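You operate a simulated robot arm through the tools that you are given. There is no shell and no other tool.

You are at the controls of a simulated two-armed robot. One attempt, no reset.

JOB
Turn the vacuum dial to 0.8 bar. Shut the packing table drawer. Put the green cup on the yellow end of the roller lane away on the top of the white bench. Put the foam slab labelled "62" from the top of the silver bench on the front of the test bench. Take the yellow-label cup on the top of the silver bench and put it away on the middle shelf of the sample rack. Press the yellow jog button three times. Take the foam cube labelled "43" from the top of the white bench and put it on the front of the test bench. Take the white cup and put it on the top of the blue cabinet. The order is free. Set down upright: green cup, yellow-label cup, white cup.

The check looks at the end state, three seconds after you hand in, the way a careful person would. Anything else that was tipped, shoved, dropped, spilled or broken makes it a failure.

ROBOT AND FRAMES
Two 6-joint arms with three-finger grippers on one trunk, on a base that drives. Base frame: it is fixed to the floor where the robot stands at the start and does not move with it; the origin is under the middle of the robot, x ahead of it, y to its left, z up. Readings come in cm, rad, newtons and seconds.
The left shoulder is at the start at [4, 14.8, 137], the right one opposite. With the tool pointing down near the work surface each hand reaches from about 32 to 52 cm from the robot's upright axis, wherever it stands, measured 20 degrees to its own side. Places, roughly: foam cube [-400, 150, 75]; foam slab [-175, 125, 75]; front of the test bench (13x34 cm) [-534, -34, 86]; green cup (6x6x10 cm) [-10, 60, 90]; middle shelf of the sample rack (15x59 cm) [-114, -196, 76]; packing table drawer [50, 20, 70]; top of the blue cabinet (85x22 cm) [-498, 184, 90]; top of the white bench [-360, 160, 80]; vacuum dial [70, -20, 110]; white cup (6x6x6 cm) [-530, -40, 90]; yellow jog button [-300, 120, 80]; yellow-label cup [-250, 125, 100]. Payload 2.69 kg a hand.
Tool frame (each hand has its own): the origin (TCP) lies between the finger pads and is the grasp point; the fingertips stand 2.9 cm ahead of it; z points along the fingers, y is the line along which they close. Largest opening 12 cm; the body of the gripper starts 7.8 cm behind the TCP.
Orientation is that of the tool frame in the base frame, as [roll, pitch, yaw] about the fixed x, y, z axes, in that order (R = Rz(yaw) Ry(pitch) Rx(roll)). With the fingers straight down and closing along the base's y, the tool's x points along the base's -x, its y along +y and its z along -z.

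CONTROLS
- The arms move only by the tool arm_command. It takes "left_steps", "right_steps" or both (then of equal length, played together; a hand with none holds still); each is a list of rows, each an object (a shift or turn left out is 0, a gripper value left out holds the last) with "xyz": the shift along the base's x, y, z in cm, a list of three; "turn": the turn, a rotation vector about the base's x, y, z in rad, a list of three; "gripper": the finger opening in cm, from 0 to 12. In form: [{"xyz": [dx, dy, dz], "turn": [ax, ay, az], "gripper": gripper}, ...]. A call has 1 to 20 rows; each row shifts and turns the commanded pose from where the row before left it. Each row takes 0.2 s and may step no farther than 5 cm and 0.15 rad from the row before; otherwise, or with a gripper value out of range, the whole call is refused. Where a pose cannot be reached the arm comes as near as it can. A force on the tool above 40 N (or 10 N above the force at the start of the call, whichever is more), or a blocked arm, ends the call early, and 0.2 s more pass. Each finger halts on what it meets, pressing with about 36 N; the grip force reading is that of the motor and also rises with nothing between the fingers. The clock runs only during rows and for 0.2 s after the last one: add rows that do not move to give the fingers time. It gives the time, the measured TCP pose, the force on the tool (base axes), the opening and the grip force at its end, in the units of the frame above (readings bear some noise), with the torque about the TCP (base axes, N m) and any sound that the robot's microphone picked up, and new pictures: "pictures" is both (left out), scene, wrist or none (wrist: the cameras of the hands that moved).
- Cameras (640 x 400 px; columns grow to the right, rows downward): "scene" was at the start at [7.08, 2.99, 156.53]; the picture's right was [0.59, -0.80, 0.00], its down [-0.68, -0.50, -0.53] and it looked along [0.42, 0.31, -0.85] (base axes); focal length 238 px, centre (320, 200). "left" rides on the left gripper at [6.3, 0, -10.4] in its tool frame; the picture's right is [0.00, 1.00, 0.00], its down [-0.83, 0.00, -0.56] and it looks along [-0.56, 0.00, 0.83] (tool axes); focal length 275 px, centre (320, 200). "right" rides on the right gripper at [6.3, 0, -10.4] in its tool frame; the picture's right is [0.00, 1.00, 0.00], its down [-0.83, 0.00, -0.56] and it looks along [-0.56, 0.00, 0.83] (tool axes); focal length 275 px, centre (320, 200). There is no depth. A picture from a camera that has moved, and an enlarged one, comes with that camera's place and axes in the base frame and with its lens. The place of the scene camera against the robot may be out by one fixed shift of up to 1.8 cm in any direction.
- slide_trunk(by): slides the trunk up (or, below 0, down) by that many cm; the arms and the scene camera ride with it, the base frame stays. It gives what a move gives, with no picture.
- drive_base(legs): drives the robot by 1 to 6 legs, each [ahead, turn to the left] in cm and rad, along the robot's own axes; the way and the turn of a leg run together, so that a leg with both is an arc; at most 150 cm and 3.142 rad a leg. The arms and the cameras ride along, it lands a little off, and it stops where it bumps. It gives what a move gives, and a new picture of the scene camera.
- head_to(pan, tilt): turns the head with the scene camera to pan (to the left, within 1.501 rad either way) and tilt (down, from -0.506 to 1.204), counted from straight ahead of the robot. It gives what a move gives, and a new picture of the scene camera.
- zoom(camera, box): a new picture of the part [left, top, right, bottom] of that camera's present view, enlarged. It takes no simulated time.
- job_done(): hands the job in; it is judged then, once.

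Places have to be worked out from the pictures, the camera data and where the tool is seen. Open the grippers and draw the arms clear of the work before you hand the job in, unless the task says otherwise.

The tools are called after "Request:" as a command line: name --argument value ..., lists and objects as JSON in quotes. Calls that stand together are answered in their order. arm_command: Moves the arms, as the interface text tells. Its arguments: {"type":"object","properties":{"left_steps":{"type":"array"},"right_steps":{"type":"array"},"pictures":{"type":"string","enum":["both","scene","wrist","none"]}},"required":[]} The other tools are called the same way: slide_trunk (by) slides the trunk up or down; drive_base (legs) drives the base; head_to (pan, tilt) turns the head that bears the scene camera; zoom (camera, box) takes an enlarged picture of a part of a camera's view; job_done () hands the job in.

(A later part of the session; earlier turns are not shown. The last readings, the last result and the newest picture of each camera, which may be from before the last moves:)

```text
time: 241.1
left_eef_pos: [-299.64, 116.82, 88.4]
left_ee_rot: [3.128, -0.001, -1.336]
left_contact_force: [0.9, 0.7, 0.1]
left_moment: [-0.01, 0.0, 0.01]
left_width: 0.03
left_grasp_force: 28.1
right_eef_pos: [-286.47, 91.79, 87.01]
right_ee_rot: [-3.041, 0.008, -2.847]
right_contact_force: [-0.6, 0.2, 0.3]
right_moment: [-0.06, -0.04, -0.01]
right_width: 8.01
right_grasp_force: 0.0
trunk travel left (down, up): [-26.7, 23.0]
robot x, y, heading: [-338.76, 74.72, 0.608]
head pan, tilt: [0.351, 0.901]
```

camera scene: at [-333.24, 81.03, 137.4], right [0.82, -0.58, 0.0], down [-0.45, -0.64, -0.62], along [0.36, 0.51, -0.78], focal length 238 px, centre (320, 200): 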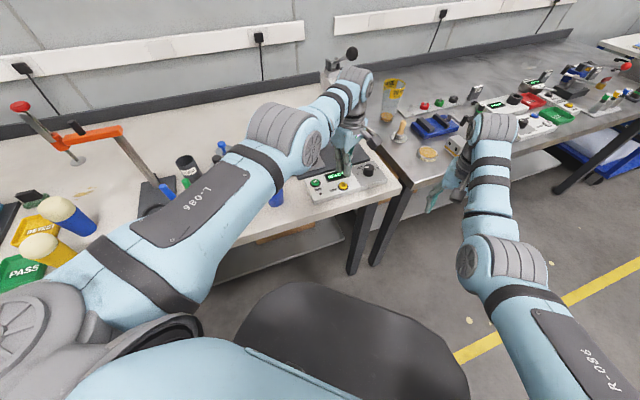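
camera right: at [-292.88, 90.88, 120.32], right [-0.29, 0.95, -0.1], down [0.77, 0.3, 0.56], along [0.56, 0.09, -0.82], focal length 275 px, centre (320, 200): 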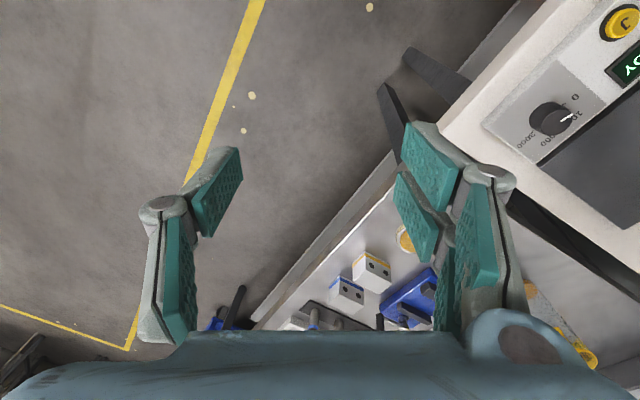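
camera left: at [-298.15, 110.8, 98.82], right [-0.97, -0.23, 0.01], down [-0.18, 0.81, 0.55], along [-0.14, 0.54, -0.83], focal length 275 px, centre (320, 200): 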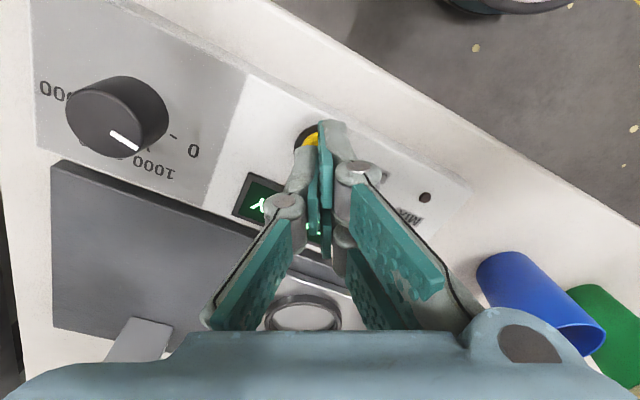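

Second click heard. Third press, then lift well clear.

Request:
arm_command --left_steps '[{"xyz": [0, 0, -0.5]}, {"xyz": [0, 0, -0.5]}, {"xyz": [0, 0, -0.3]}, {}]' --pictures "none"

Request:
arm_command --left_steps '[{"xyz": [0, 0, 0.5]}, {"xyz": [0, 0, 0.8]}, {"xyz": [0, 0, 1.0]}, {"xyz": [0, 0, 1.0]}, {}]' --pictures "wrist"

```text
time: 242.1
left_eef_pos: [-299.71, 116.8, 87.21]
left_ee_rot: [3.131, -0.002, -1.336]
left_contact_force: [2.4, 1.6, 7.9]
left_moment: [0.07, -0.04, -0.05]
left_width: 0.58
left_grasp_force: 28.1
right_eef_pos: [-286.31, 91.73, 87.06]
right_ee_rot: [-3.043, 0.009, -2.848]
right_contact_force: [-0.1, 0.2, -0.1]
right_moment: [-0.03, -0.02, -0.05]
right_width: 7.99
right_grasp_force: 0.0
trunk travel left (down, up): [-26.7, 23.0]
robot x, y, heading: [-338.76, 74.71, 0.603]
head pan, tilt: [0.351, 0.901]
heard: click
```

```text
time: 243.3
left_eef_pos: [-299.55, 116.85, 90.45]
left_ee_rot: [3.128, -0.003, -1.335]
left_contact_force: [-0.1, -0.8, 0.1]
left_moment: [0.01, 0.0, 0.02]
left_width: 0.03
left_grasp_force: 28.8
right_eef_pos: [-286.3, 91.84, 87.0]
right_ee_rot: [-3.042, 0.005, -2.847]
right_contact_force: [0.9, -0.6, 0.0]
right_moment: [0.02, -0.03, -0.01]
right_width: 7.99
right_grasp_force: 0.0
trunk travel left (down, up): [-26.7, 23.0]
robot x, y, heading: [-339.06, 74.6, 0.608]
head pan, tilt: [0.351, 0.901]
camera left: at [-298.06, 110.83, 100.84], right [-0.97, -0.23, 0.01], down [-0.18, 0.81, 0.55], along [-0.14, 0.54, -0.83], focal length 275 px, centre (320, 200)
```

left: 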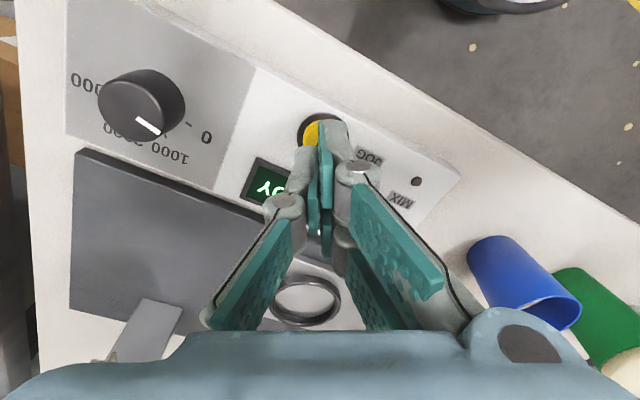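

All three clicks were heard. I raise the trunk and move over to the silver bench's left end, to look at the yellow-label cup and fetch the slab.

Request:
slide_trunk --by 23

Request:
drive_base --legs '[[0, -0.69], [86, 0], [0, 1.45]]'

Request:
head_to --pan 0.1 --tilt 0.8

```text
time: 245.7
left_eef_pos: [-299.6, 116.8, 113.32]
left_ee_rot: [3.127, -0.002, -1.335]
left_contact_force: [-0.5, -0.4, -0.1]
left_moment: [0.0, -0.01, 0.02]
left_width: 0.0
left_grasp_force: 28.5
right_eef_pos: [-286.41, 91.91, 109.89]
right_ee_rot: [-3.043, 0.007, -2.849]
right_contact_force: [-1.0, -0.5, 0.3]
right_moment: [0.02, -0.01, -0.01]
right_width: 8.0
right_grasp_force: 0.1
trunk travel left (down, up): [-49.7, 0.0]
robot x, y, heading: [-338.68, 74.95, 0.608]
head pan, tilt: [0.351, 0.901]
```

```text
time: 255.7
left_eef_pos: [-252.51, 124.9, 113.32]
left_ee_rot: [3.125, -0.003, -0.584]
left_contact_force: [0.5, 0.2, 0.5]
left_moment: [0.03, 0.0, 0.0]
left_width: 0.01
left_grasp_force: 28.7
right_eef_pos: [-225.82, 115.68, 109.92]
right_ee_rot: [-3.041, 0.007, -2.102]
right_contact_force: [-0.7, -1.2, 0.7]
right_moment: [0.02, 0.0, -0.03]
right_width: 8.0
right_grasp_force: 0.0
trunk travel left (down, up): [-49.7, 0.0]
robot x, y, heading: [-252.64, 67.28, 1.351]
head pan, tilt: [0.351, 0.901]
camera scene: at [-253.66, 75.8, 157.37], right [0.99, 0.14, 0.0], down [0.11, -0.78, -0.62], along [-0.08, 0.62, -0.78], focal length 238 px, centre (320, 200)
```

scene: 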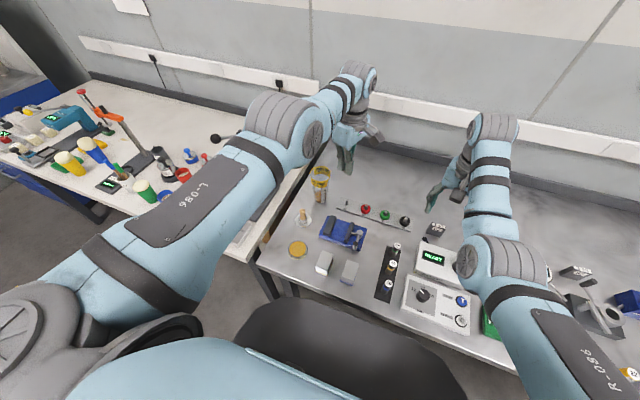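

```text
time: 256.5
left_eef_pos: [-252.47, 124.94, 113.43]
left_ee_rot: [3.125, -0.003, -0.586]
left_contact_force: [0.3, 0.3, -0.6]
left_moment: [0.01, 0.01, 0.0]
left_width: 0.0
left_grasp_force: 28.5
right_eef_pos: [-225.95, 115.64, 109.99]
right_ee_rot: [-3.043, 0.008, -2.099]
right_contact_force: [-0.1, 0.1, 0.3]
right_moment: [0.01, -0.02, 0.0]
right_width: 7.99
right_grasp_force: 0.1
trunk travel left (down, up): [-49.7, 0.0]
robot x, y, heading: [-252.27, 67.4, 1.353]
head pan, tilt: [0.099, 0.799]
camera scene: at [-251.76, 76.34, 158.16], right [0.99, -0.12, 0.0], down [-0.08, -0.71, -0.7], along [0.08, 0.69, -0.72], focal length 238 px, centre (320, 200)
```

scene: 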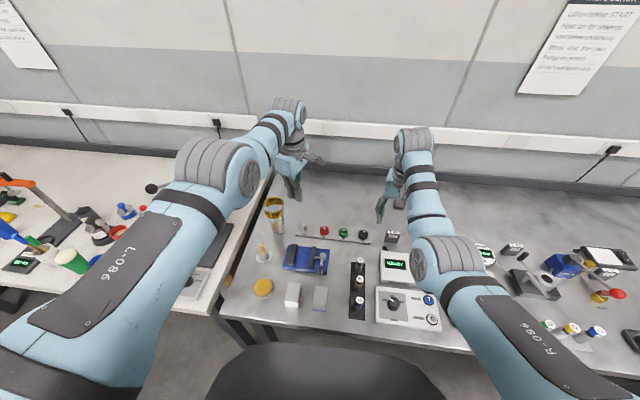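

I'll check with the left wrist camera what lies below the left hand, and view the yellow cup from here.

Request:
arm_command --left_steps '[{}]' --right_steps '[{}]' --pictures "wrist"

Request:
zoom --camera "scene" --box '[230, 180, 420, 320]'

```text
time: 256.9
left_eef_pos: [-252.43, 124.9, 113.3]
left_ee_rot: [3.126, -0.004, -0.584]
left_contact_force: [0.3, -0.4, 0.0]
left_moment: [0.01, -0.03, -0.04]
left_width: 0.0
left_grasp_force: 28.6
right_eef_pos: [-225.75, 115.77, 109.87]
right_ee_rot: [-3.041, 0.008, -2.102]
right_contact_force: [-0.3, 0.3, -1.1]
right_moment: [-0.01, -0.01, 0.01]
right_width: 8.0
right_grasp_force: 0.1
trunk travel left (down, up): [-49.7, 0.0]
robot x, y, heading: [-252.79, 67.52, 1.359]
head pan, tilt: [0.099, 0.799]
camera right: at [-230.01, 110.62, 120.28], right [-0.86, 0.5, -0.1], down [0.37, 0.74, 0.56], along [0.35, 0.45, -0.82], focal length 275 px, centre (320, 200)
camera left: at [-247.37, 121.64, 123.75], right [-0.56, -0.83, 0.02], down [-0.69, 0.47, 0.55], along [-0.47, 0.3, -0.83], focal length 275 px, centre (320, 200)
```

right: 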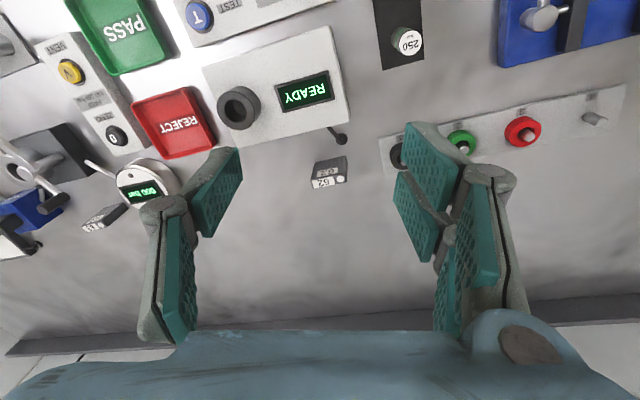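
left: 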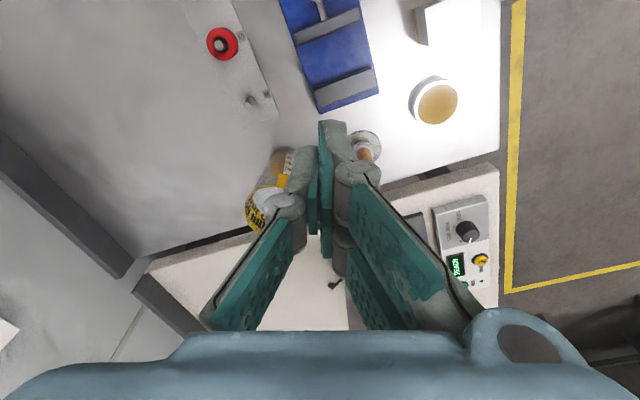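

```text
2.86 times, centred on (325, 250) of scene
camera zoom: at [-251.77, 76.35, 158.16], right [0.99, -0.12, 0.0], down [-0.08, -0.71, -0.7], along [0.08, 0.69, -0.72], focal length 680 px, centre (306, 57)
```

zoom: 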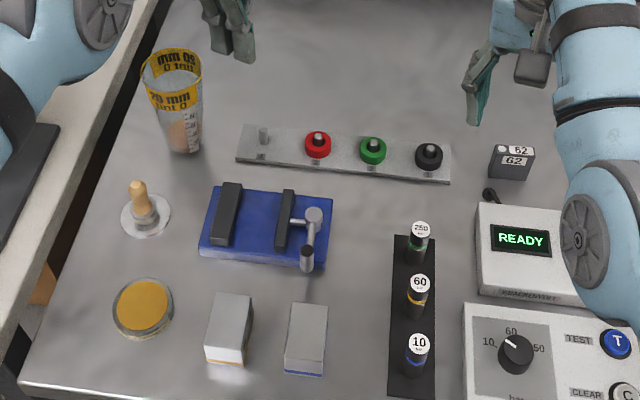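

Both the slab and the yellow beaker are reachable from this spot with a forward tilt. First I raise the left hand a little and bring the right hand over the slab, tilted about 0.57 rad with yaw matched; then I'll lower the trunk.

Request:
arm_command --left_steps '[{"xyz": [0, 0, 1]}, {"xyz": [0, 0, 1]}, {"xyz": [0, 0, 1]}, {"xyz": [0, 0, 1]}, {}, {}, {}, {}, {}]' --right_steps '[{"xyz": [0.6, 0.8, 1], "turn": [0.05, 0.087, 0]}, {"xyz": [0.6, 0.8, 1], "turn": [0, 0, 0.105]}, {"xyz": [0.6, 0.8, 1], "turn": [0, 0, 0.105]}, {"xyz": [0.6, 0.8, 1], "turn": [0, 0, 0.1]}, {"xyz": [1.15, 1.8, 1.2], "turn": [0.14, -0.03, 0]}, {"xyz": [1.15, 1.8, 1.2], "turn": [0.14, -0.03, 0]}, {"xyz": [1.15, 1.8, 1.2], "turn": [0.14, -0.03, 0]}, {"xyz": [1.15, 1.8, 1.2], "turn": [0.14, -0.03, 0]}, {}]' --pictures "wrist"

```text
time: 258.9
left_eef_pos: [-252.63, 124.87, 117.26]
left_ee_rot: [3.126, -0.003, -0.584]
left_contact_force: [0.5, -0.2, 0.3]
left_moment: [0.02, 0.0, 0.01]
left_width: 0.0
left_grasp_force: 28.6
right_eef_pos: [-218.92, 126.02, 118.71]
right_ee_rot: [3.133, 0.582, -1.79]
right_contact_force: [0.0, -0.2, 0.1]
right_moment: [-0.01, -0.04, -0.01]
right_width: 7.99
right_grasp_force: 0.0
trunk travel left (down, up): [-49.7, 0.0]
robot x, y, heading: [-252.47, 67.4, 1.36]
head pan, tilt: [0.099, 0.799]
camera right: at [-221.27, 115.31, 123.96], right [-0.98, 0.21, 0.0], down [0.08, 0.38, 0.92], along [0.19, 0.9, -0.39], focal length 275 px, centre (320, 200)
camera left: at [-247.37, 121.62, 127.73], right [-0.56, -0.83, 0.02], down [-0.69, 0.47, 0.55], along [-0.47, 0.3, -0.83], focal length 275 px, centre (320, 200)
```

right: 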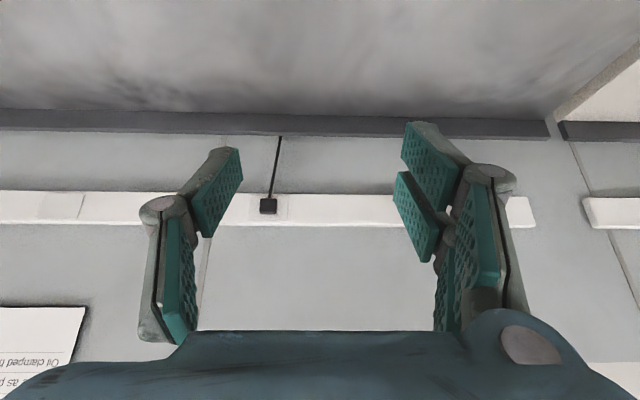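
left: 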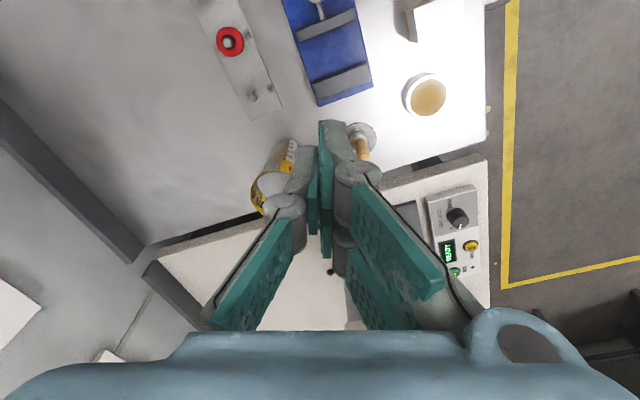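

The pose was reached without complaint. I lower the trunk 20 cm.

Request:
slide_trunk --by -20

Request:
arm_command --right_steps '[{}]' --pictures "both"

```text
time: 261.1
left_eef_pos: [-252.64, 124.84, 97.27]
left_ee_rot: [3.126, -0.002, -0.584]
left_contact_force: [-0.1, 0.1, 1.0]
left_moment: [0.0, -0.04, -0.01]
left_width: 0.01
left_grasp_force: 28.6
right_eef_pos: [-218.94, 126.07, 98.68]
right_ee_rot: [3.136, 0.578, -1.79]
right_contact_force: [0.3, -0.8, 0.7]
right_moment: [0.01, 0.02, -0.02]
right_width: 7.99
right_grasp_force: 0.1
trunk travel left (down, up): [-29.7, 20.0]
robot x, y, heading: [-252.48, 67.12, 1.352]
head pan, tilt: [0.099, 0.799]
```

```text
time: 261.4
left_eef_pos: [-252.61, 124.89, 97.26]
left_ee_rot: [3.126, -0.003, -0.584]
left_contact_force: [0.2, 0.6, 0.2]
left_moment: [0.0, -0.01, -0.01]
left_width: 0.01
left_grasp_force: 28.8
right_eef_pos: [-218.95, 126.1, 98.69]
right_ee_rot: [3.136, 0.58, -1.791]
right_contact_force: [-0.4, 0.0, 0.3]
right_moment: [-0.01, -0.03, -0.03]
right_width: 8.01
right_grasp_force: 0.0
trunk travel left (down, up): [-29.7, 20.0]
robot x, y, heading: [-252.5, 67.44, 1.358]
head pan, tilt: [0.099, 0.799]
camera scene: at [-251.76, 76.35, 138.19], right [0.99, -0.12, 0.0], down [-0.08, -0.71, -0.7], along [0.08, 0.69, -0.72], focal length 238 px, centre (320, 200)
camera right: at [-221.28, 115.31, 103.99], right [-0.98, 0.21, 0.0], down [0.09, 0.38, 0.92], along [0.19, 0.9, -0.39], focal length 275 px, centre (320, 200)
```

scene: 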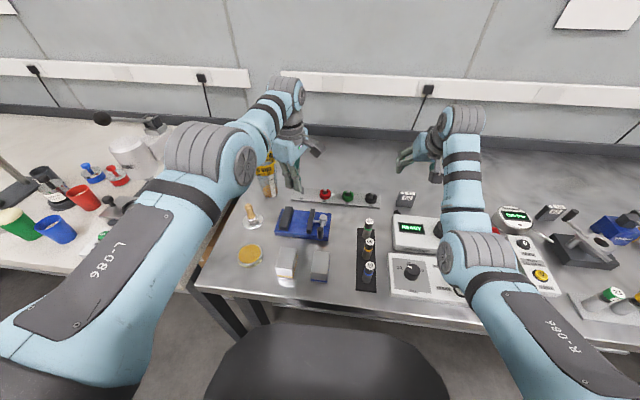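
right: 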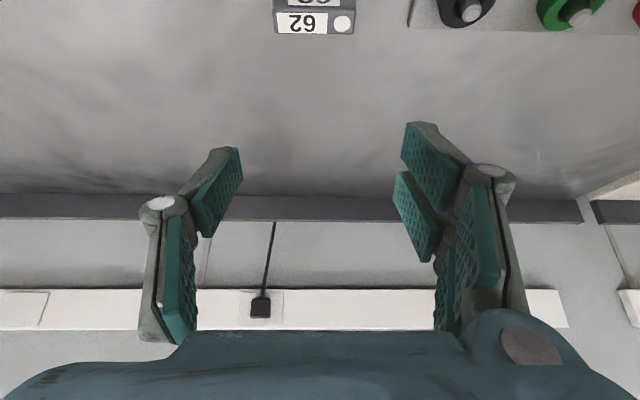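

The slab top reads (-218.4, 126.6), right below the hand. I lower the trunk another 4 cm while raising the left hand 2 cm, then go down with the right arm.

Request:
arm_command --left_steps '[{"xyz": [0, 0, 1]}, {"xyz": [0, 0, 1]}, {}]' --pictures "none"

Request:
slide_trunk --by -4

Request:
arm_command --right_steps '[{"xyz": [0.15, 0.25, -2]}, {"xyz": [0.15, 0.25, -2]}, {}]' --pictures "wrist"

```text
time: 262.2
left_eef_pos: [-252.54, 124.89, 99.38]
left_ee_rot: [3.125, -0.005, -0.586]
left_contact_force: [-0.6, 0.5, -0.3]
left_moment: [-0.01, -0.01, -0.04]
left_width: 0.01
left_grasp_force: 28.2
right_eef_pos: [-218.96, 126.02, 98.74]
right_ee_rot: [3.133, 0.581, -1.791]
right_contact_force: [0.3, 0.1, 0.2]
right_moment: [-0.02, 0.0, 0.0]
right_width: 8.02
right_grasp_force: 0.0
trunk travel left (down, up): [-29.7, 20.0]
robot x, y, heading: [-252.74, 67.31, 1.357]
head pan, tilt: [0.099, 0.799]
```

```text
time: 263.1
left_eef_pos: [-252.56, 124.96, 95.43]
left_ee_rot: [3.127, -0.001, -0.585]
left_contact_force: [0.6, 0.2, 0.5]
left_moment: [-0.03, 0.0, 0.02]
left_width: 0.0
left_grasp_force: 27.9
right_eef_pos: [-218.92, 126.01, 94.71]
right_ee_rot: [3.134, 0.578, -1.791]
right_contact_force: [-0.4, -0.1, -0.2]
right_moment: [0.03, 0.0, 0.01]
right_width: 8.02
right_grasp_force: 0.0
trunk travel left (down, up): [-25.7, 24.0]
robot x, y, heading: [-252.52, 67.31, 1.357]
head pan, tilt: [0.099, 0.799]
```

```text
time: 263.9
left_eef_pos: [-252.52, 124.86, 95.35]
left_ee_rot: [3.127, -0.004, -0.585]
left_contact_force: [-0.4, -0.2, 0.5]
left_moment: [0.01, 0.0, -0.03]
left_width: 0.0
left_grasp_force: 28.8
right_eef_pos: [-218.52, 126.6, 90.78]
right_ee_rot: [3.137, 0.58, -1.791]
right_contact_force: [-0.1, 0.1, 0.3]
right_moment: [0.02, -0.03, 0.0]
right_width: 7.99
right_grasp_force: 0.1
trunk travel left (down, up): [-25.7, 24.0]
robot x, y, heading: [-252.76, 67.55, 1.359]
head pan, tilt: [0.099, 0.799]
camera right: at [-220.97, 115.8, 96.05], right [-0.98, 0.21, 0.0], down [0.09, 0.38, 0.92], along [0.19, 0.9, -0.39], focal length 275 px, centre (320, 200)
```

right: 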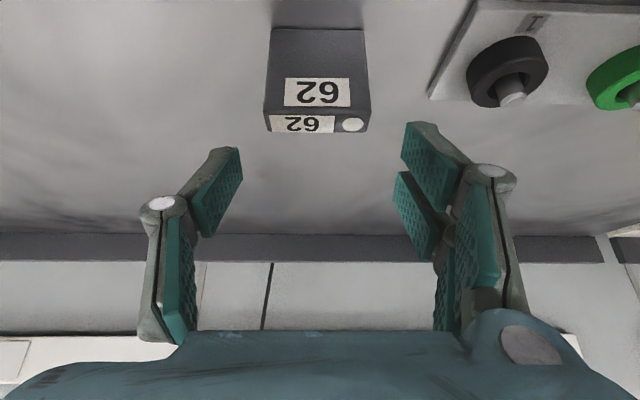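

The slab is centred between the open fingers. I go down the last 5.8 cm.

Request:
arm_command --right_steps '[{"xyz": [0.05, 0.1, -2]}, {"xyz": [0.05, 0.1, -2]}, {"xyz": [0, 0.1, -1.7]}, {}]' --pictures "wrist"

```text
time: 264.9
left_eef_pos: [-252.57, 124.86, 95.45]
left_ee_rot: [3.125, -0.001, -0.586]
left_contact_force: [0.7, -0.7, 0.3]
left_moment: [0.01, 0.0, 0.03]
left_width: 0.0
left_grasp_force: 28.8
right_eef_pos: [-218.57, 126.83, 85.14]
right_ee_rot: [3.138, 0.581, -1.79]
right_contact_force: [1.2, 1.3, 4.8]
right_moment: [0.09, 0.16, -0.04]
right_width: 8.08
right_grasp_force: 0.4
trunk travel left (down, up): [-25.7, 24.0]
robot x, y, heading: [-252.41, 67.26, 1.355]
head pan, tilt: [0.099, 0.799]
camera right: at [-220.88, 116.06, 90.41], right [-0.98, 0.21, 0.0], down [0.08, 0.38, 0.92], along [0.19, 0.9, -0.39], focal length 275 px, centre (320, 200)
```

right: 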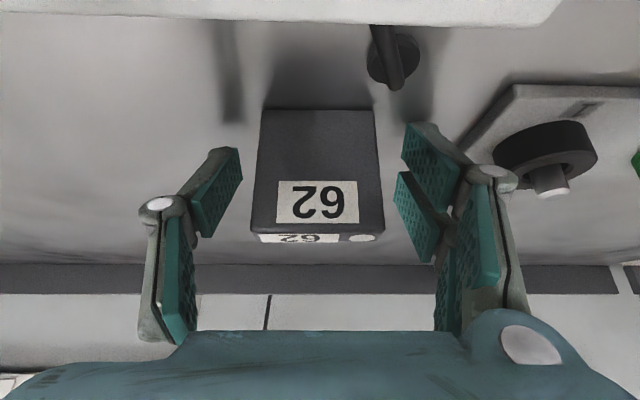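

Light contact (about 5 N) at the left fingertip with the bench or the button strip. I rise 0.4 cm and close on the slab.

Request:
arm_command --right_steps '[{"xyz": [0, 0, 0.45]}, {"gripper": 6}, {"gripper": 5}, {"gripper": 4}, {}, {}]' --pictures "wrist"

```text
time: 266.3
left_eef_pos: [-252.58, 124.97, 95.49]
left_ee_rot: [3.126, -0.004, -0.585]
left_contact_force: [-0.2, 0.1, 0.5]
left_moment: [-0.01, -0.02, -0.01]
left_width: 0.0
left_grasp_force: 28.7
right_eef_pos: [-218.52, 126.82, 85.51]
right_ee_rot: [3.137, 0.581, -1.791]
right_contact_force: [-0.1, 0.3, 1.7]
right_moment: [0.01, 0.06, 0.02]
right_width: 4.76
right_grasp_force: 35.6
trunk travel left (down, up): [-25.7, 24.0]
robot x, y, heading: [-252.56, 67.51, 1.354]
head pan, tilt: [0.099, 0.799]
camera right: at [-220.9, 116.07, 90.82], right [-0.98, 0.21, 0.0], down [0.08, 0.38, 0.92], along [0.19, 0.9, -0.39], focal length 275 px, centre (320, 200)
```

right: 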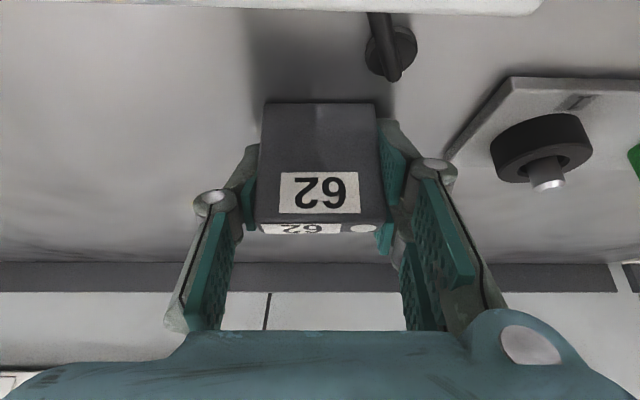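

The slab is gripped at 4.76 cm. I lift with the arm, then raise the trunk.

Request:
arm_command --right_steps '[{"xyz": [0, 0, 2]}, {"xyz": [0, 0, 2]}, {"xyz": [0, 0, 2]}, {}]' --pictures "wrist"

Request:
slide_trunk --by 16

```text
time: 267.3
left_eef_pos: [-252.49, 125.03, 95.48]
left_ee_rot: [3.126, -0.004, -0.584]
left_contact_force: [-0.3, -0.4, -0.3]
left_moment: [0.01, -0.02, 0.03]
left_width: 0.0
left_grasp_force: 28.3
right_eef_pos: [-218.57, 126.81, 91.46]
right_ee_rot: [3.134, 0.58, -1.792]
right_contact_force: [1.0, -0.5, -0.4]
right_moment: [0.01, 0.03, 0.0]
right_width: 4.74
right_grasp_force: 36.0
trunk travel left (down, up): [-25.7, 24.0]
robot x, y, heading: [-252.79, 67.59, 1.359]
head pan, tilt: [0.099, 0.799]
camera right: at [-220.91, 116.09, 96.78], right [-0.98, 0.21, 0.0], down [0.09, 0.38, 0.92], along [0.19, 0.9, -0.39], focal length 275 px, centre (320, 200)
```

right: 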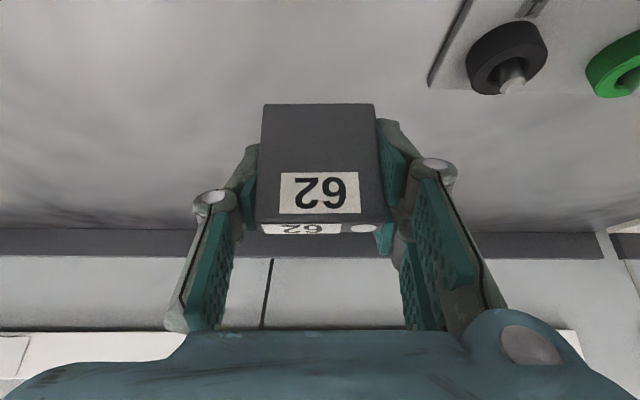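

```text
time: 269.1
left_eef_pos: [-252.57, 124.94, 111.61]
left_ee_rot: [3.125, -0.003, -0.583]
left_contact_force: [-0.1, 0.8, 0.4]
left_moment: [0.0, 0.0, -0.02]
left_width: 0.0
left_grasp_force: 28.4
right_eef_pos: [-218.53, 126.69, 107.54]
right_ee_rot: [3.134, 0.58, -1.791]
right_contact_force: [-0.4, 0.2, -0.8]
right_moment: [0.01, -0.02, -0.01]
right_width: 4.76
right_grasp_force: 36.2
trunk travel left (down, up): [-41.7, 8.0]
robot x, y, heading: [-252.43, 67.45, 1.353]
head pan, tilt: [0.099, 0.799]
```

The slab is secure. From this same pose I'll take the yellow-label beaker with the left hand: first turn it to close along x, then tilt it forward 0.58 rad and extend over the beaker.

Request:
arm_command --left_steps '[{"xyz": [-1.33, 0.1, -0.2], "turn": [0, 0, -0.141], "gripper": 11}, {"xyz": [-1.33, 0.1, -0.2], "turn": [0, 0, -0.141]}, {"xyz": [-1.33, 0.1, -0.2], "turn": [0, 0, -0.141]}, {"xyz": [-1.33, 0.1, -0.2], "turn": [0, 0, -0.141]}, {"xyz": [-1.33, 0.1, -0.2], "turn": [0, 0, -0.141]}, {"xyz": [-1.33, 0.1, -0.2], "turn": [0, 0, -0.141]}, {"xyz": [-1.33, 0.1, -0.2], "turn": [0, 0, -0.141]}, {}]' --pictures "both"

```text
time: 270.9
left_eef_pos: [-261.17, 127.81, 110.18]
left_ee_rot: [3.126, -0.006, -1.574]
left_contact_force: [-0.6, 0.0, 0.1]
left_moment: [-0.02, 0.0, 0.01]
left_width: 10.99
left_grasp_force: 0.1
left hand out of reach, approached as far as the arm can: row 2, 3, 4, 5, 6
right_eef_pos: [-218.58, 126.88, 107.45]
right_ee_rot: [3.134, 0.578, -1.79]
right_contact_force: [0.2, 0.2, 1.2]
right_moment: [-0.01, -0.01, 0.02]
right_width: 4.76
right_grasp_force: 36.1
trunk travel left (down, up): [-41.7, 8.0]
robot x, y, heading: [-252.75, 67.25, 1.355]
head pan, tilt: [0.099, 0.799]
camera scene: at [-251.76, 76.35, 150.23], right [0.99, -0.12, 0.0], down [-0.08, -0.71, -0.7], along [0.08, 0.69, -0.72], focal length 238 px, centre (320, 200)
camera left: at [-261.21, 121.54, 120.65], right [-1.0, 0.01, 0.02], down [0.02, 0.83, 0.55], along [-0.01, 0.55, -0.83], focal length 275 px, centre (320, 200)
```

scene: 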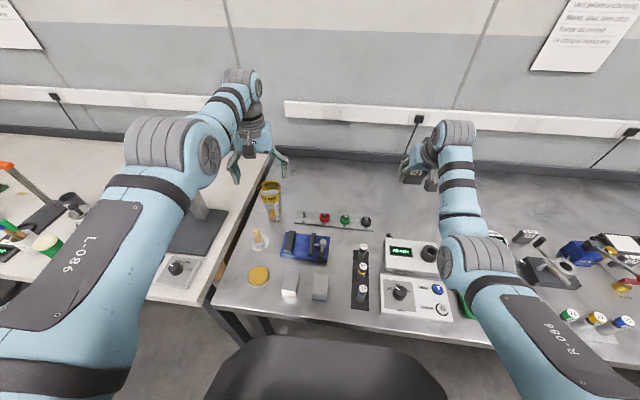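
left: 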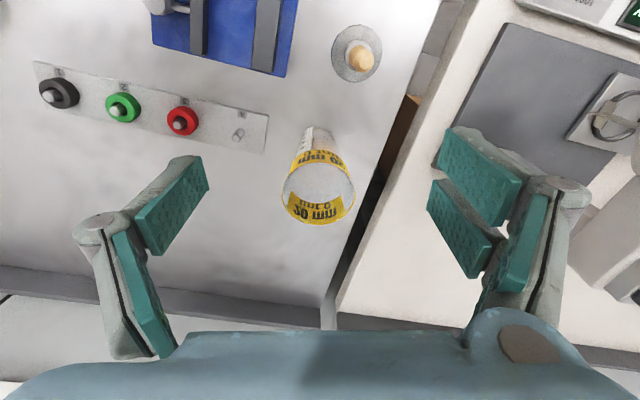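

The beaker is centred below at (-261.3, 137.3), top at z≈96. I tilt the left hand forward 0.7 rad while extending over it.

Request:
arm_command --left_steps '[{"xyz": [0, 1.0, -0.5], "turn": [0.14, 0, 0]}, {"xyz": [0, 1.8, -1], "turn": [0.14, 0, 0]}, {"xyz": [0, 2.1, -1], "turn": [0.14, 0, 0]}, {"xyz": [0, 2.2, -1], "turn": [0.14, 0, 0]}, {"xyz": [0, 2.2, -1], "turn": [0.14, 0, 0]}, {}]' --pictures "wrist"

```text
time: 272.3
left_eef_pos: [-260.13, 141.42, 105.79]
left_ee_rot: [3.122, 0.698, -1.573]
left_contact_force: [-0.9, -0.2, 0.0]
left_moment: [0.0, 0.01, -0.01]
left_width: 10.99
left_grasp_force: 0.0
left hand out of reach, approached as far as the arm can: row 1, 2, 3, 4
right_eef_pos: [-218.52, 126.89, 107.43]
right_ee_rot: [3.135, 0.579, -1.791]
right_contact_force: [0.0, 0.2, 0.1]
right_moment: [-0.02, 0.02, 0.02]
right_width: 4.76
right_grasp_force: 35.9
trunk travel left (down, up): [-41.7, 8.0]
robot x, y, heading: [-253.04, 67.58, 1.355]
head pan, tilt: [0.099, 0.799]
camera left: at [-260.16, 129.97, 109.66], right [-1.0, -0.01, 0.02], down [0.01, 0.28, 0.96], along [-0.01, 0.96, -0.28], focal length 275 px, centre (320, 200)
```

left: 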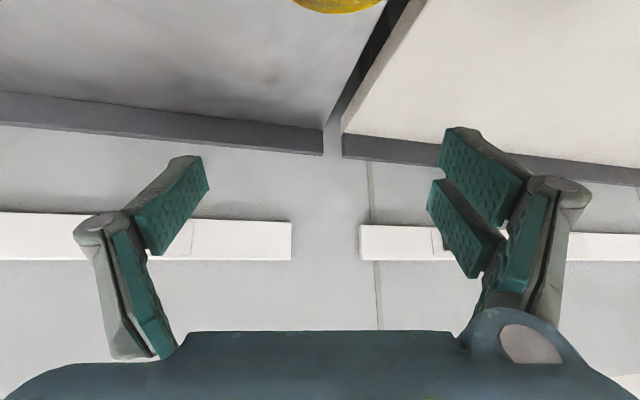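

The left arm is stuck near full stretch in its elbow-up posture, so it can't draw the wrist back. I try to flip it through the straight position by overreaching and coming back, here in free space above the bench.

Request:
arm_command --left_steps '[{"xyz": [0, 3, -1]}, {"xyz": [0, 3, -1]}, {"xyz": [0, 3, -1]}, {"xyz": [0, -2, 0]}, {"xyz": [0, -2, 0]}, {"xyz": [0, -2, 0]}, {"xyz": [0, -2, 0]}, {"xyz": [0, -2, 0]}, {}]' --pictures "scene"

```text
time: 274.3
left_eef_pos: [-259.14, 140.93, 104.27]
left_ee_rot: [3.125, 0.696, -1.573]
left_contact_force: [0.2, -0.4, 0.3]
left_moment: [-0.01, -0.02, 0.02]
left_width: 11.01
left_grasp_force: 0.2
left hand out of reach, approached as far as the arm can: row 1, 2, 3, 4, 5, 6, 7, 8
right_eef_pos: [-218.56, 126.82, 107.38]
right_ee_rot: [3.139, 0.578, -1.791]
right_contact_force: [-0.5, -1.2, -1.0]
right_moment: [-0.02, 0.02, -0.01]
right_width: 4.75
right_grasp_force: 35.7
trunk travel left (down, up): [-41.7, 8.0]
robot x, y, heading: [-252.58, 67.5, 1.36]
head pan, tilt: [0.099, 0.799]
camera scene: at [-251.78, 76.36, 150.23], right [0.99, -0.12, 0.0], down [-0.08, -0.71, -0.7], along [0.08, 0.69, -0.72], focal length 238 px, centre (320, 200)
```

scene: 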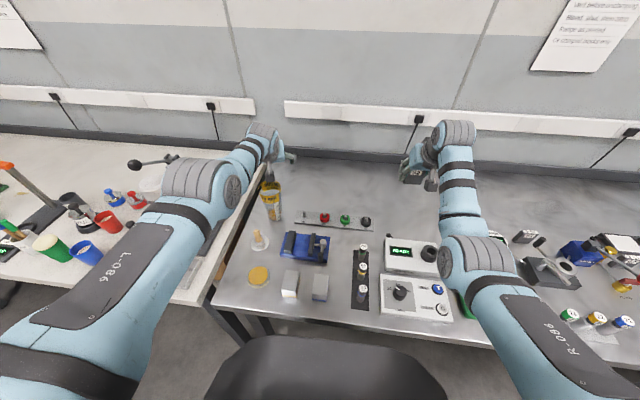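

The left arm won't fold here. The right arm alone can do all the remaining tasks, so I'll park the left arm to its side. First I back away from the bench with both hands high.

Request:
arm_command --left_steps '[{"xyz": [0, -1, 1.5], "turn": [-0.14, 0, 0]}, {"xyz": [0, -1, 1.5], "turn": [-0.14, 0, 0]}, {"xyz": [0, -1.5, 1.5], "turn": [-0.14, 0, 0]}, {"xyz": [0, -1.5, 1.5], "turn": [-0.14, 0, 0]}, {"xyz": [0, -1.5, 1], "turn": [-0.14, 0, 0]}, {"gripper": 0}, {}]' --pictures "none"

Request:
slide_trunk --by 8

Request:
drive_base --legs '[[-50, 0]]'

```text
time: 275.9
left_eef_pos: [-260.81, 127.59, 111.04]
left_ee_rot: [3.126, -0.005, -1.572]
left_contact_force: [-0.1, -0.6, 0.6]
left_moment: [-0.02, 0.04, -0.04]
left_width: 0.32
left_grasp_force: 3.8
left hand out of reach, approached as far as the arm can: row 1, 2, 3, 4, 5
right_eef_pos: [-218.59, 127.0, 107.47]
right_ee_rot: [3.134, 0.579, -1.79]
right_contact_force: [0.2, -1.1, -0.1]
right_moment: [0.01, 0.01, 0.0]
right_width: 4.75
right_grasp_force: 35.6
trunk travel left (down, up): [-41.7, 8.0]
robot x, y, heading: [-252.81, 67.27, 1.355]
head pan, tilt: [0.099, 0.799]
```

```text
time: 277.1
left_eef_pos: [-260.73, 127.68, 119.01]
left_ee_rot: [3.126, -0.007, -1.575]
left_contact_force: [0.2, 0.0, -0.6]
left_moment: [-0.01, -0.03, -0.04]
left_width: 0.0
left_grasp_force: 28.8
right_eef_pos: [-218.56, 126.9, 115.4]
right_ee_rot: [3.138, 0.579, -1.79]
right_contact_force: [0.2, -0.1, -1.3]
right_moment: [-0.01, 0.01, 0.02]
right_width: 4.76
right_grasp_force: 36.1
trunk travel left (down, up): [-49.7, 0.0]
robot x, y, heading: [-252.59, 67.78, 1.353]
head pan, tilt: [0.099, 0.799]
```

```text
time: 280.0
left_eef_pos: [-271.6, 78.89, 118.72]
left_ee_rot: [3.127, -0.008, -1.563]
left_contact_force: [0.4, 0.7, 0.3]
left_moment: [-0.02, 0.02, 0.02]
left_width: 0.02
left_grasp_force: 29.0
right_eef_pos: [-229.46, 78.54, 115.25]
right_ee_rot: [3.136, 0.58, -1.784]
right_contact_force: [0.7, -0.4, 0.3]
right_moment: [-0.03, 0.01, 0.0]
right_width: 4.76
right_grasp_force: 35.8
trunk travel left (down, up): [-49.7, 0.0]
robot x, y, heading: [-263.52, 18.87, 1.362]
head pan, tilt: [0.099, 0.799]
camera scene: at [-262.28, 27.84, 158.13], right [0.99, -0.11, 0.0], down [-0.08, -0.71, -0.7], along [0.08, 0.69, -0.72], focal length 238 px, centre (320, 200)
```

scene: 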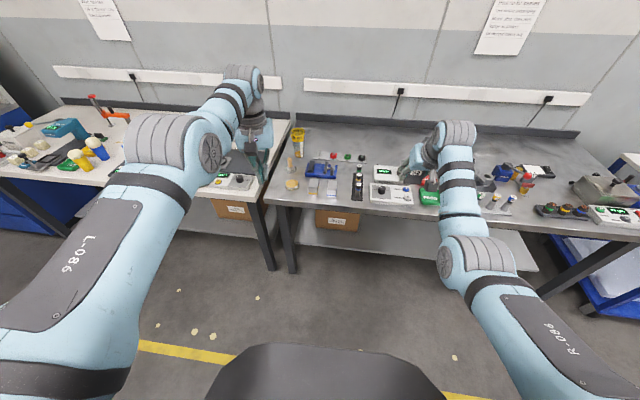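

There's free space here, so I repeat the manoeuvre that restored the left arm before: swing it out to the left, drop down, then cross the shoulder axis up and to the right.

Request:
arm_command --left_steps '[{"xyz": [-4.2, 0, -0.6]}, {"xyz": [-4.06, -0.36, -0.6]}, {"xyz": [-4.22, -0.63, -0.6]}, {"xyz": [-4.0, -0.99, -0.6]}, {"xyz": [-3.98, -1.4, -0.6]}, {"xyz": [-3.71, -1.56, -0.6]}, {"xyz": [-3.67, -1.87, -0.6]}, {"xyz": [-3.44, -2.23, -0.6]}, {"xyz": [-3.27, -2.37, -0.6]}, {"xyz": [-2.92, -2.65, -0.6]}, {"xyz": [-2.86, -2.87, -0.6]}, {}]' --pictures "scene"

Request:
arm_command --left_steps '[{"xyz": [-0.14, -2.26, -3.68]}, {"xyz": [-0.14, -2.26, -3.68]}, {"xyz": [-0.14, -2.26, -3.68]}, {"xyz": [-0.14, -2.26, -3.68]}, {"xyz": [-0.14, -2.26, -3.68]}, {}]' --pictures "scene"

```text
time: 282.6
left_eef_pos: [-314.13, 70.31, 112.3]
left_ee_rot: [3.128, -0.006, -1.566]
left_contact_force: [-0.3, 0.3, -0.6]
left_moment: [0.03, 0.04, 0.01]
left_width: 0.02
left_grasp_force: 28.8
left hand out of reach, approached as far as the arm can: row 1, 2, 3, 4, 5, 6, 7, 8, 9, 10, 11
right_eef_pos: [-229.53, 78.29, 115.39]
right_ee_rot: [3.137, 0.579, -1.784]
right_contact_force: [-1.3, -0.6, 0.4]
right_moment: [0.02, -0.01, 0.03]
right_width: 4.75
right_grasp_force: 35.8
trunk travel left (down, up): [-49.7, 0.0]
robot x, y, heading: [-263.27, 18.74, 1.362]
head pan, tilt: [0.099, 0.799]
camera scene: at [-262.39, 27.52, 158.16], right [0.99, -0.11, 0.0], down [-0.08, -0.71, -0.7], along [0.08, 0.69, -0.72], focal length 238 px, centre (320, 200)
```

scene: 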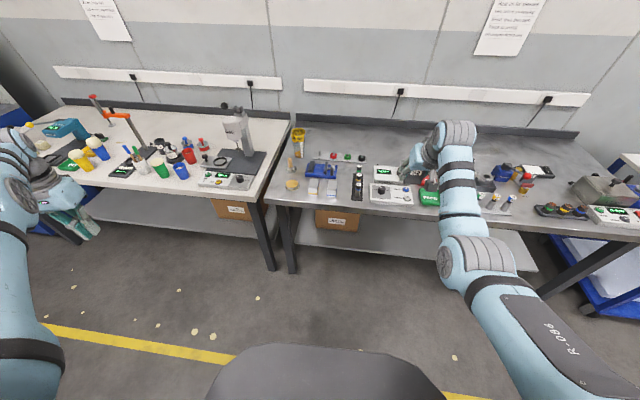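

```text
time: 284.0
left_eef_pos: [-317.16, 61.85, 93.05]
left_ee_rot: [3.129, -0.007, -1.566]
left_contact_force: [-0.4, -1.1, 0.6]
left_moment: [-0.03, -0.01, 0.01]
left_width: 0.0
left_grasp_force: 28.6
left hand out of reach, approached as far as the arm can: row 1, 2, 3, 4
right_eef_pos: [-229.54, 78.27, 115.35]
right_ee_rot: [3.138, 0.58, -1.786]
right_contact_force: [-0.9, -0.7, 0.3]
right_moment: [0.01, -0.03, 0.02]
right_width: 4.75
right_grasp_force: 35.8
trunk travel left (down, up): [-49.7, 0.0]
robot x, y, heading: [-263.48, 18.74, 1.364]
head pan, tilt: [0.099, 0.799]
camera scene: at [-262.39, 27.52, 158.16], right [0.99, -0.11, 0.0], down [-0.08, -0.71, -0.7], along [0.08, 0.69, -0.72], focal length 238 px, centre (320, 200)
```

scene: 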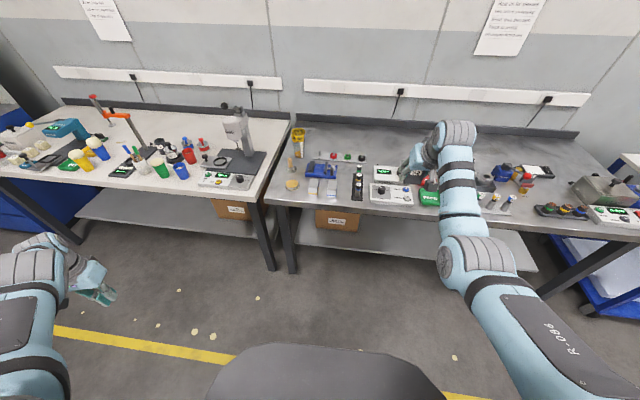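

The left arm looks lower now. I test whether it can fold and come inward at mid-height.

Request:
arm_command --left_steps '[{"xyz": [2.94, -1.58, 0.67]}, {"xyz": [2.94, -1.58, 0.67]}, {"xyz": [2.94, -1.58, 0.67]}, {"xyz": [3.07, 2.41, 0]}, {"xyz": [3.07, 2.41, 0]}, {"xyz": [3.95, 1.71, 0.5]}, {"xyz": [3.95, 1.71, 0.5]}, {"xyz": [3.84, 1.22, 1]}, {"xyz": [3.84, 1.22, 1]}, {"xyz": [4.23, 0.63, 1]}, {"xyz": [4.23, 0.63, 1]}, {}]' --pictures "scene"

```text
time: 286.6
left_eef_pos: [-284.42, 76.59, 95.82]
left_ee_rot: [3.127, -0.007, -1.566]
left_contact_force: [-0.7, -0.2, 0.0]
left_moment: [-0.04, 0.0, 0.0]
left_width: 0.0
left_grasp_force: 28.8
left hand out of reach, approached as far as the arm can: row 1, 2, 3, 7, 8, 10
right_eef_pos: [-229.49, 78.29, 115.37]
right_ee_rot: [3.135, 0.58, -1.783]
right_contact_force: [-0.6, -0.1, -1.3]
right_moment: [-0.01, -0.04, -0.03]
right_width: 4.75
right_grasp_force: 35.4
trunk travel left (down, up): [-49.7, 0.0]
robot x, y, heading: [-263.43, 18.86, 1.36]
head pan, tilt: [0.099, 0.799]
camera scene: at [-262.38, 27.51, 158.16], right [0.99, -0.11, 0.0], down [-0.08, -0.71, -0.7], along [0.08, 0.69, -0.72], focal length 238 px, centre (320, 200)
```

scene: 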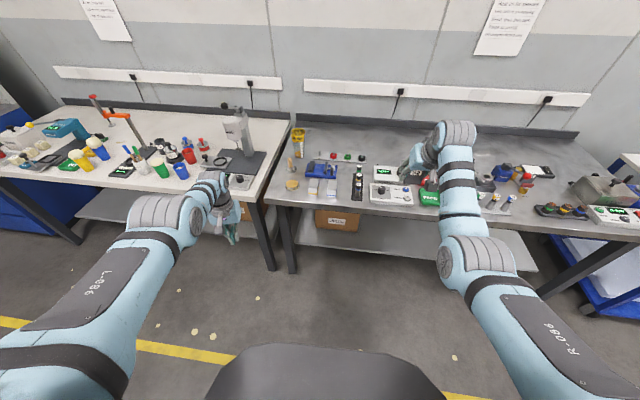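

The left arm seems locked in the straight-elbow singularity. I try to break it by moving the hand steeply upward and back at once.

Request:
arm_command --left_steps '[{"xyz": [0, -1.5, 4]}, {"xyz": [0, -1.5, 4]}, {"xyz": [0, -2, 4]}, {"xyz": [0, -2, 4]}, {"xyz": [0, -2, 4]}, {"xyz": [0, -2, 4]}, {"xyz": [0, -2, 4]}, {}]' --pictures "scene"

```text
time: 288.4
left_eef_pos: [-284.76, 79.53, 122.04]
left_ee_rot: [3.126, -0.009, -1.566]
left_contact_force: [-0.7, -0.3, 0.1]
left_moment: [0.0, -0.03, -0.01]
left_width: 0.0
left_grasp_force: 29.0
left hand out of reach, approached as far as the arm can: row 1, 2, 3, 4, 5, 6, 7
right_eef_pos: [-229.49, 78.21, 115.33]
right_ee_rot: [3.137, 0.58, -1.783]
right_contact_force: [-0.4, 0.7, -0.8]
right_moment: [-0.02, -0.02, -0.02]
right_width: 4.78
right_grasp_force: 37.2
trunk travel left (down, up): [-49.7, 0.0]
robot x, y, heading: [-263.0, 19.0, 1.362]
head pan, tilt: [0.099, 0.799]
camera scene: at [-262.35, 27.52, 158.16], right [0.99, -0.11, 0.0], down [-0.08, -0.71, -0.7], along [0.08, 0.69, -0.72], focal length 238 px, centre (320, 200)
```

scene: 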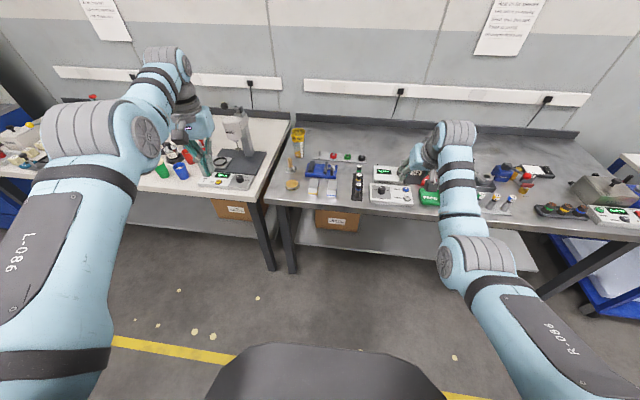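

I'll leave that and park the left arm pointing out to its own side, clear of the benches, so the right arm can do the remaining work.

Request:
arm_command --left_steps '[{"xyz": [-4.84, 0.12, -0.6]}, {"xyz": [-4.83, -0.31, -0.6]}, {"xyz": [-4.78, -0.74, -0.6]}, {"xyz": [-4.69, -1.17, -0.6]}, {"xyz": [-4.57, -1.59, -0.6]}, {"xyz": [-4.4, -1.99, -0.6]}, {"xyz": [-4.22, -2.37, -0.6]}, {"xyz": [-3.99, -2.74, -0.6]}, {"xyz": [-3.73, -3.08, -0.6]}, {"xyz": [-3.43, -3.41, -0.6]}, {"xyz": [-3.12, -3.71, -0.6]}, {"xyz": [-2.78, -3.97, -0.6]}, {"xyz": [-2.42, -4.2, -0.6]}, {"xyz": [-2.02, -4.4, -0.6]}, {"xyz": [-1.63, -4.56, -0.6]}, {}]' --pictures "scene"

```text
time: 291.8
left_eef_pos: [-334.95, 40.33, 112.82]
left_ee_rot: [3.13, -0.005, -1.567]
left_contact_force: [0.2, 0.0, -0.7]
left_moment: [0.06, 0.0, 0.0]
left_width: 0.0
left_grasp_force: 28.7
left hand out of reach, approached as far as the arm can: row 2, 3, 4, 6, 8, 9, 11, 14, 15
right_eef_pos: [-229.52, 78.18, 115.45]
right_ee_rot: [3.135, 0.58, -1.786]
right_contact_force: [0.1, 1.1, -0.6]
right_moment: [0.0, -0.02, 0.03]
right_width: 4.75
right_grasp_force: 35.8
trunk travel left (down, up): [-49.7, 0.0]
robot x, y, heading: [-263.28, 18.4, 1.359]
head pan, tilt: [0.099, 0.799]
camera scene: at [-262.41, 27.55, 158.16], right [0.99, -0.11, 0.0], down [-0.08, -0.71, -0.7], along [0.08, 0.69, -0.72], focal length 238 px, centre (320, 200)
```

scene: 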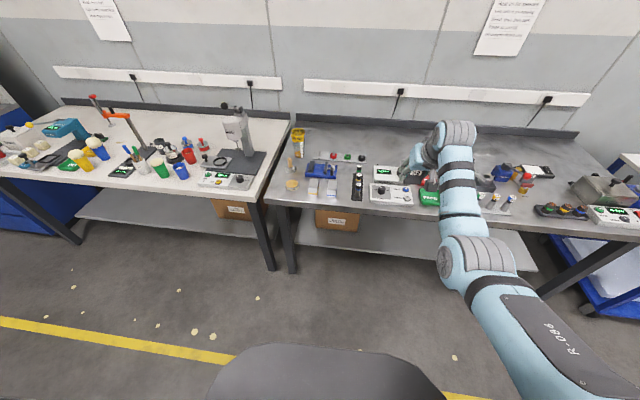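

Parked, though it extends about 74 cm to the left. I test here whether it can fold toward the shoulder and downward to make the robot narrower.

Request:
arm_command --left_steps '[{"xyz": [2, 0, -4]}, {"xyz": [2, 0, -4]}, {"xyz": [2, 0, -4]}, {"xyz": [3, 0, -3]}, {"xyz": [3, 0, -3]}, {"xyz": [3, 0, -3]}, {}]' --pictures "none"

Request:
head_to --pan 1.3 --tilt 0.5

```text
time: 293.4
left_eef_pos: [-327.03, 40.39, 94.52]
left_ee_rot: [3.128, -0.006, -1.566]
left_contact_force: [-0.7, 0.1, -0.2]
left_moment: [-0.01, 0.01, 0.03]
left_width: 0.0
left_grasp_force: 28.7
left hand out of reach, approached as far as the arm can: row 1, 2, 3, 4, 5
right_eef_pos: [-229.37, 78.13, 115.3]
right_ee_rot: [3.137, 0.579, -1.783]
right_contact_force: [-0.2, 0.0, -0.4]
right_moment: [0.0, 0.01, 0.0]
right_width: 4.75
right_grasp_force: 35.7
trunk travel left (down, up): [-49.7, 0.0]
robot x, y, heading: [-263.2, 18.93, 1.358]
head pan, tilt: [0.099, 0.799]
```

```text
time: 294.8
left_eef_pos: [-326.93, 40.46, 94.52]
left_ee_rot: [3.127, -0.008, -1.565]
left_contact_force: [-0.3, -0.2, 0.3]
left_moment: [0.03, 0.0, 0.0]
left_width: 0.01
left_grasp_force: 28.9
right_eef_pos: [-229.4, 78.29, 115.34]
right_ee_rot: [3.137, 0.579, -1.783]
right_contact_force: [-0.8, -0.5, -0.5]
right_moment: [0.01, 0.01, 0.01]
right_width: 4.77
right_grasp_force: 35.4
trunk travel left (down, up): [-49.7, 0.0]
robot x, y, heading: [-263.08, 18.69, 1.36]
head pan, tilt: [1.3, 0.499]
camera scene: at [-271.34, 23.69, 160.75], right [0.46, 0.89, 0.0], down [0.42, -0.22, -0.88], along [-0.78, 0.41, -0.48], focal length 238 px, centre (320, 200)
```

scene: 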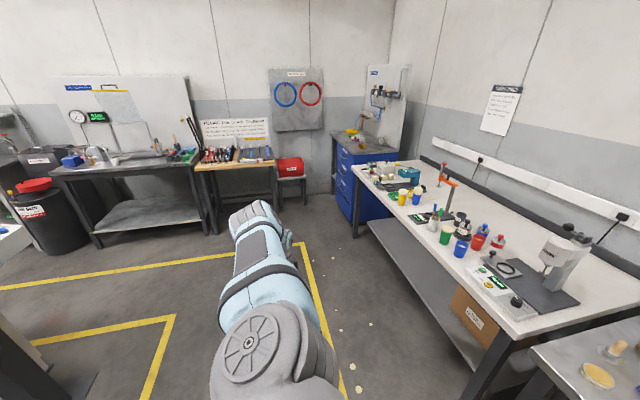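

I retry the axis-crossing from the proper starting point: first in to the lower-left waypoint, then up and to the right.

Request:
arm_command --left_steps '[{"xyz": [3.55, 2.5, 0]}, {"xyz": [3.55, 2.5, 0]}, {"xyz": [3.55, 2.5, 0]}, {"xyz": [3.55, 2.5, -0.5]}, {}]' --pictures "none"

Request:
arm_command --left_steps '[{"xyz": [0.55, 1.82, 3.36]}, {"xyz": [0.55, 1.82, 3.36]}, {"xyz": [0.55, 1.82, 3.36]}, {"xyz": [0.55, 1.82, 3.36]}, {"xyz": [0.55, 1.82, 3.36]}, {"xyz": [0.84, 1.54, 3.3]}, {"xyz": [0.84, 1.54, 3.3]}, {"xyz": [0.84, 1.54, 3.3]}, {"xyz": [0.84, 1.54, 3.3]}, {}]' --pictures "scene"

```text
time: 296.0
left_eef_pos: [-314.52, 51.17, 93.62]
left_ee_rot: [3.126, -0.006, -1.564]
left_contact_force: [0.7, -0.2, 0.0]
left_moment: [-0.03, 0.03, 0.02]
left_width: 0.01
left_grasp_force: 28.3
left hand out of reach, approached as far as the arm can: row 1, 2
right_eef_pos: [-229.47, 78.18, 115.3]
right_ee_rot: [3.137, 0.579, -1.785]
right_contact_force: [-0.7, -0.5, -0.4]
right_moment: [0.0, -0.02, 0.0]
right_width: 4.74
right_grasp_force: 36.0
trunk travel left (down, up): [-49.7, 0.0]
robot x, y, heading: [-262.97, 18.52, 1.365]
head pan, tilt: [1.3, 0.499]
```

```text
time: 298.2
left_eef_pos: [-309.12, 60.37, 119.29]
left_ee_rot: [3.127, -0.004, -1.565]
left_contact_force: [0.1, 1.0, -0.2]
left_moment: [-0.04, 0.03, 0.05]
left_width: 0.0
left_grasp_force: 28.8
left hand out of reach, approached as far as the arm can: row 2, 7, 8, 9
right_eef_pos: [-229.35, 78.33, 115.34]
right_ee_rot: [3.135, 0.578, -1.786]
right_contact_force: [-0.5, 1.0, -0.7]
right_moment: [0.0, 0.03, 0.0]
right_width: 4.77
right_grasp_force: 35.8
trunk travel left (down, up): [-49.7, 0.0]
robot x, y, heading: [-262.95, 18.82, 1.363]
head pan, tilt: [1.3, 0.499]
camera scene: at [-271.28, 23.77, 160.75], right [0.46, 0.89, 0.0], down [0.42, -0.22, -0.88], along [-0.78, 0.4, -0.48], focal length 238 px, centre (320, 200)
```

scene: 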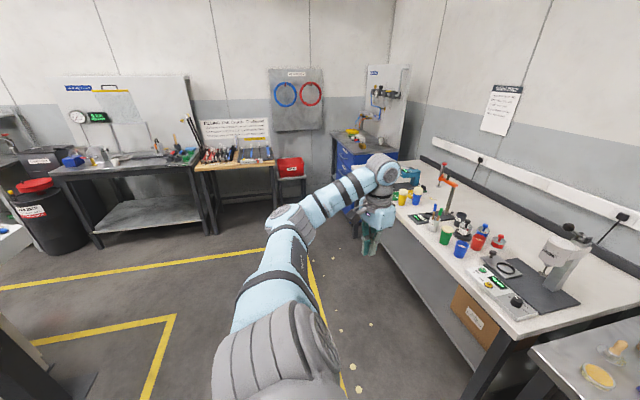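

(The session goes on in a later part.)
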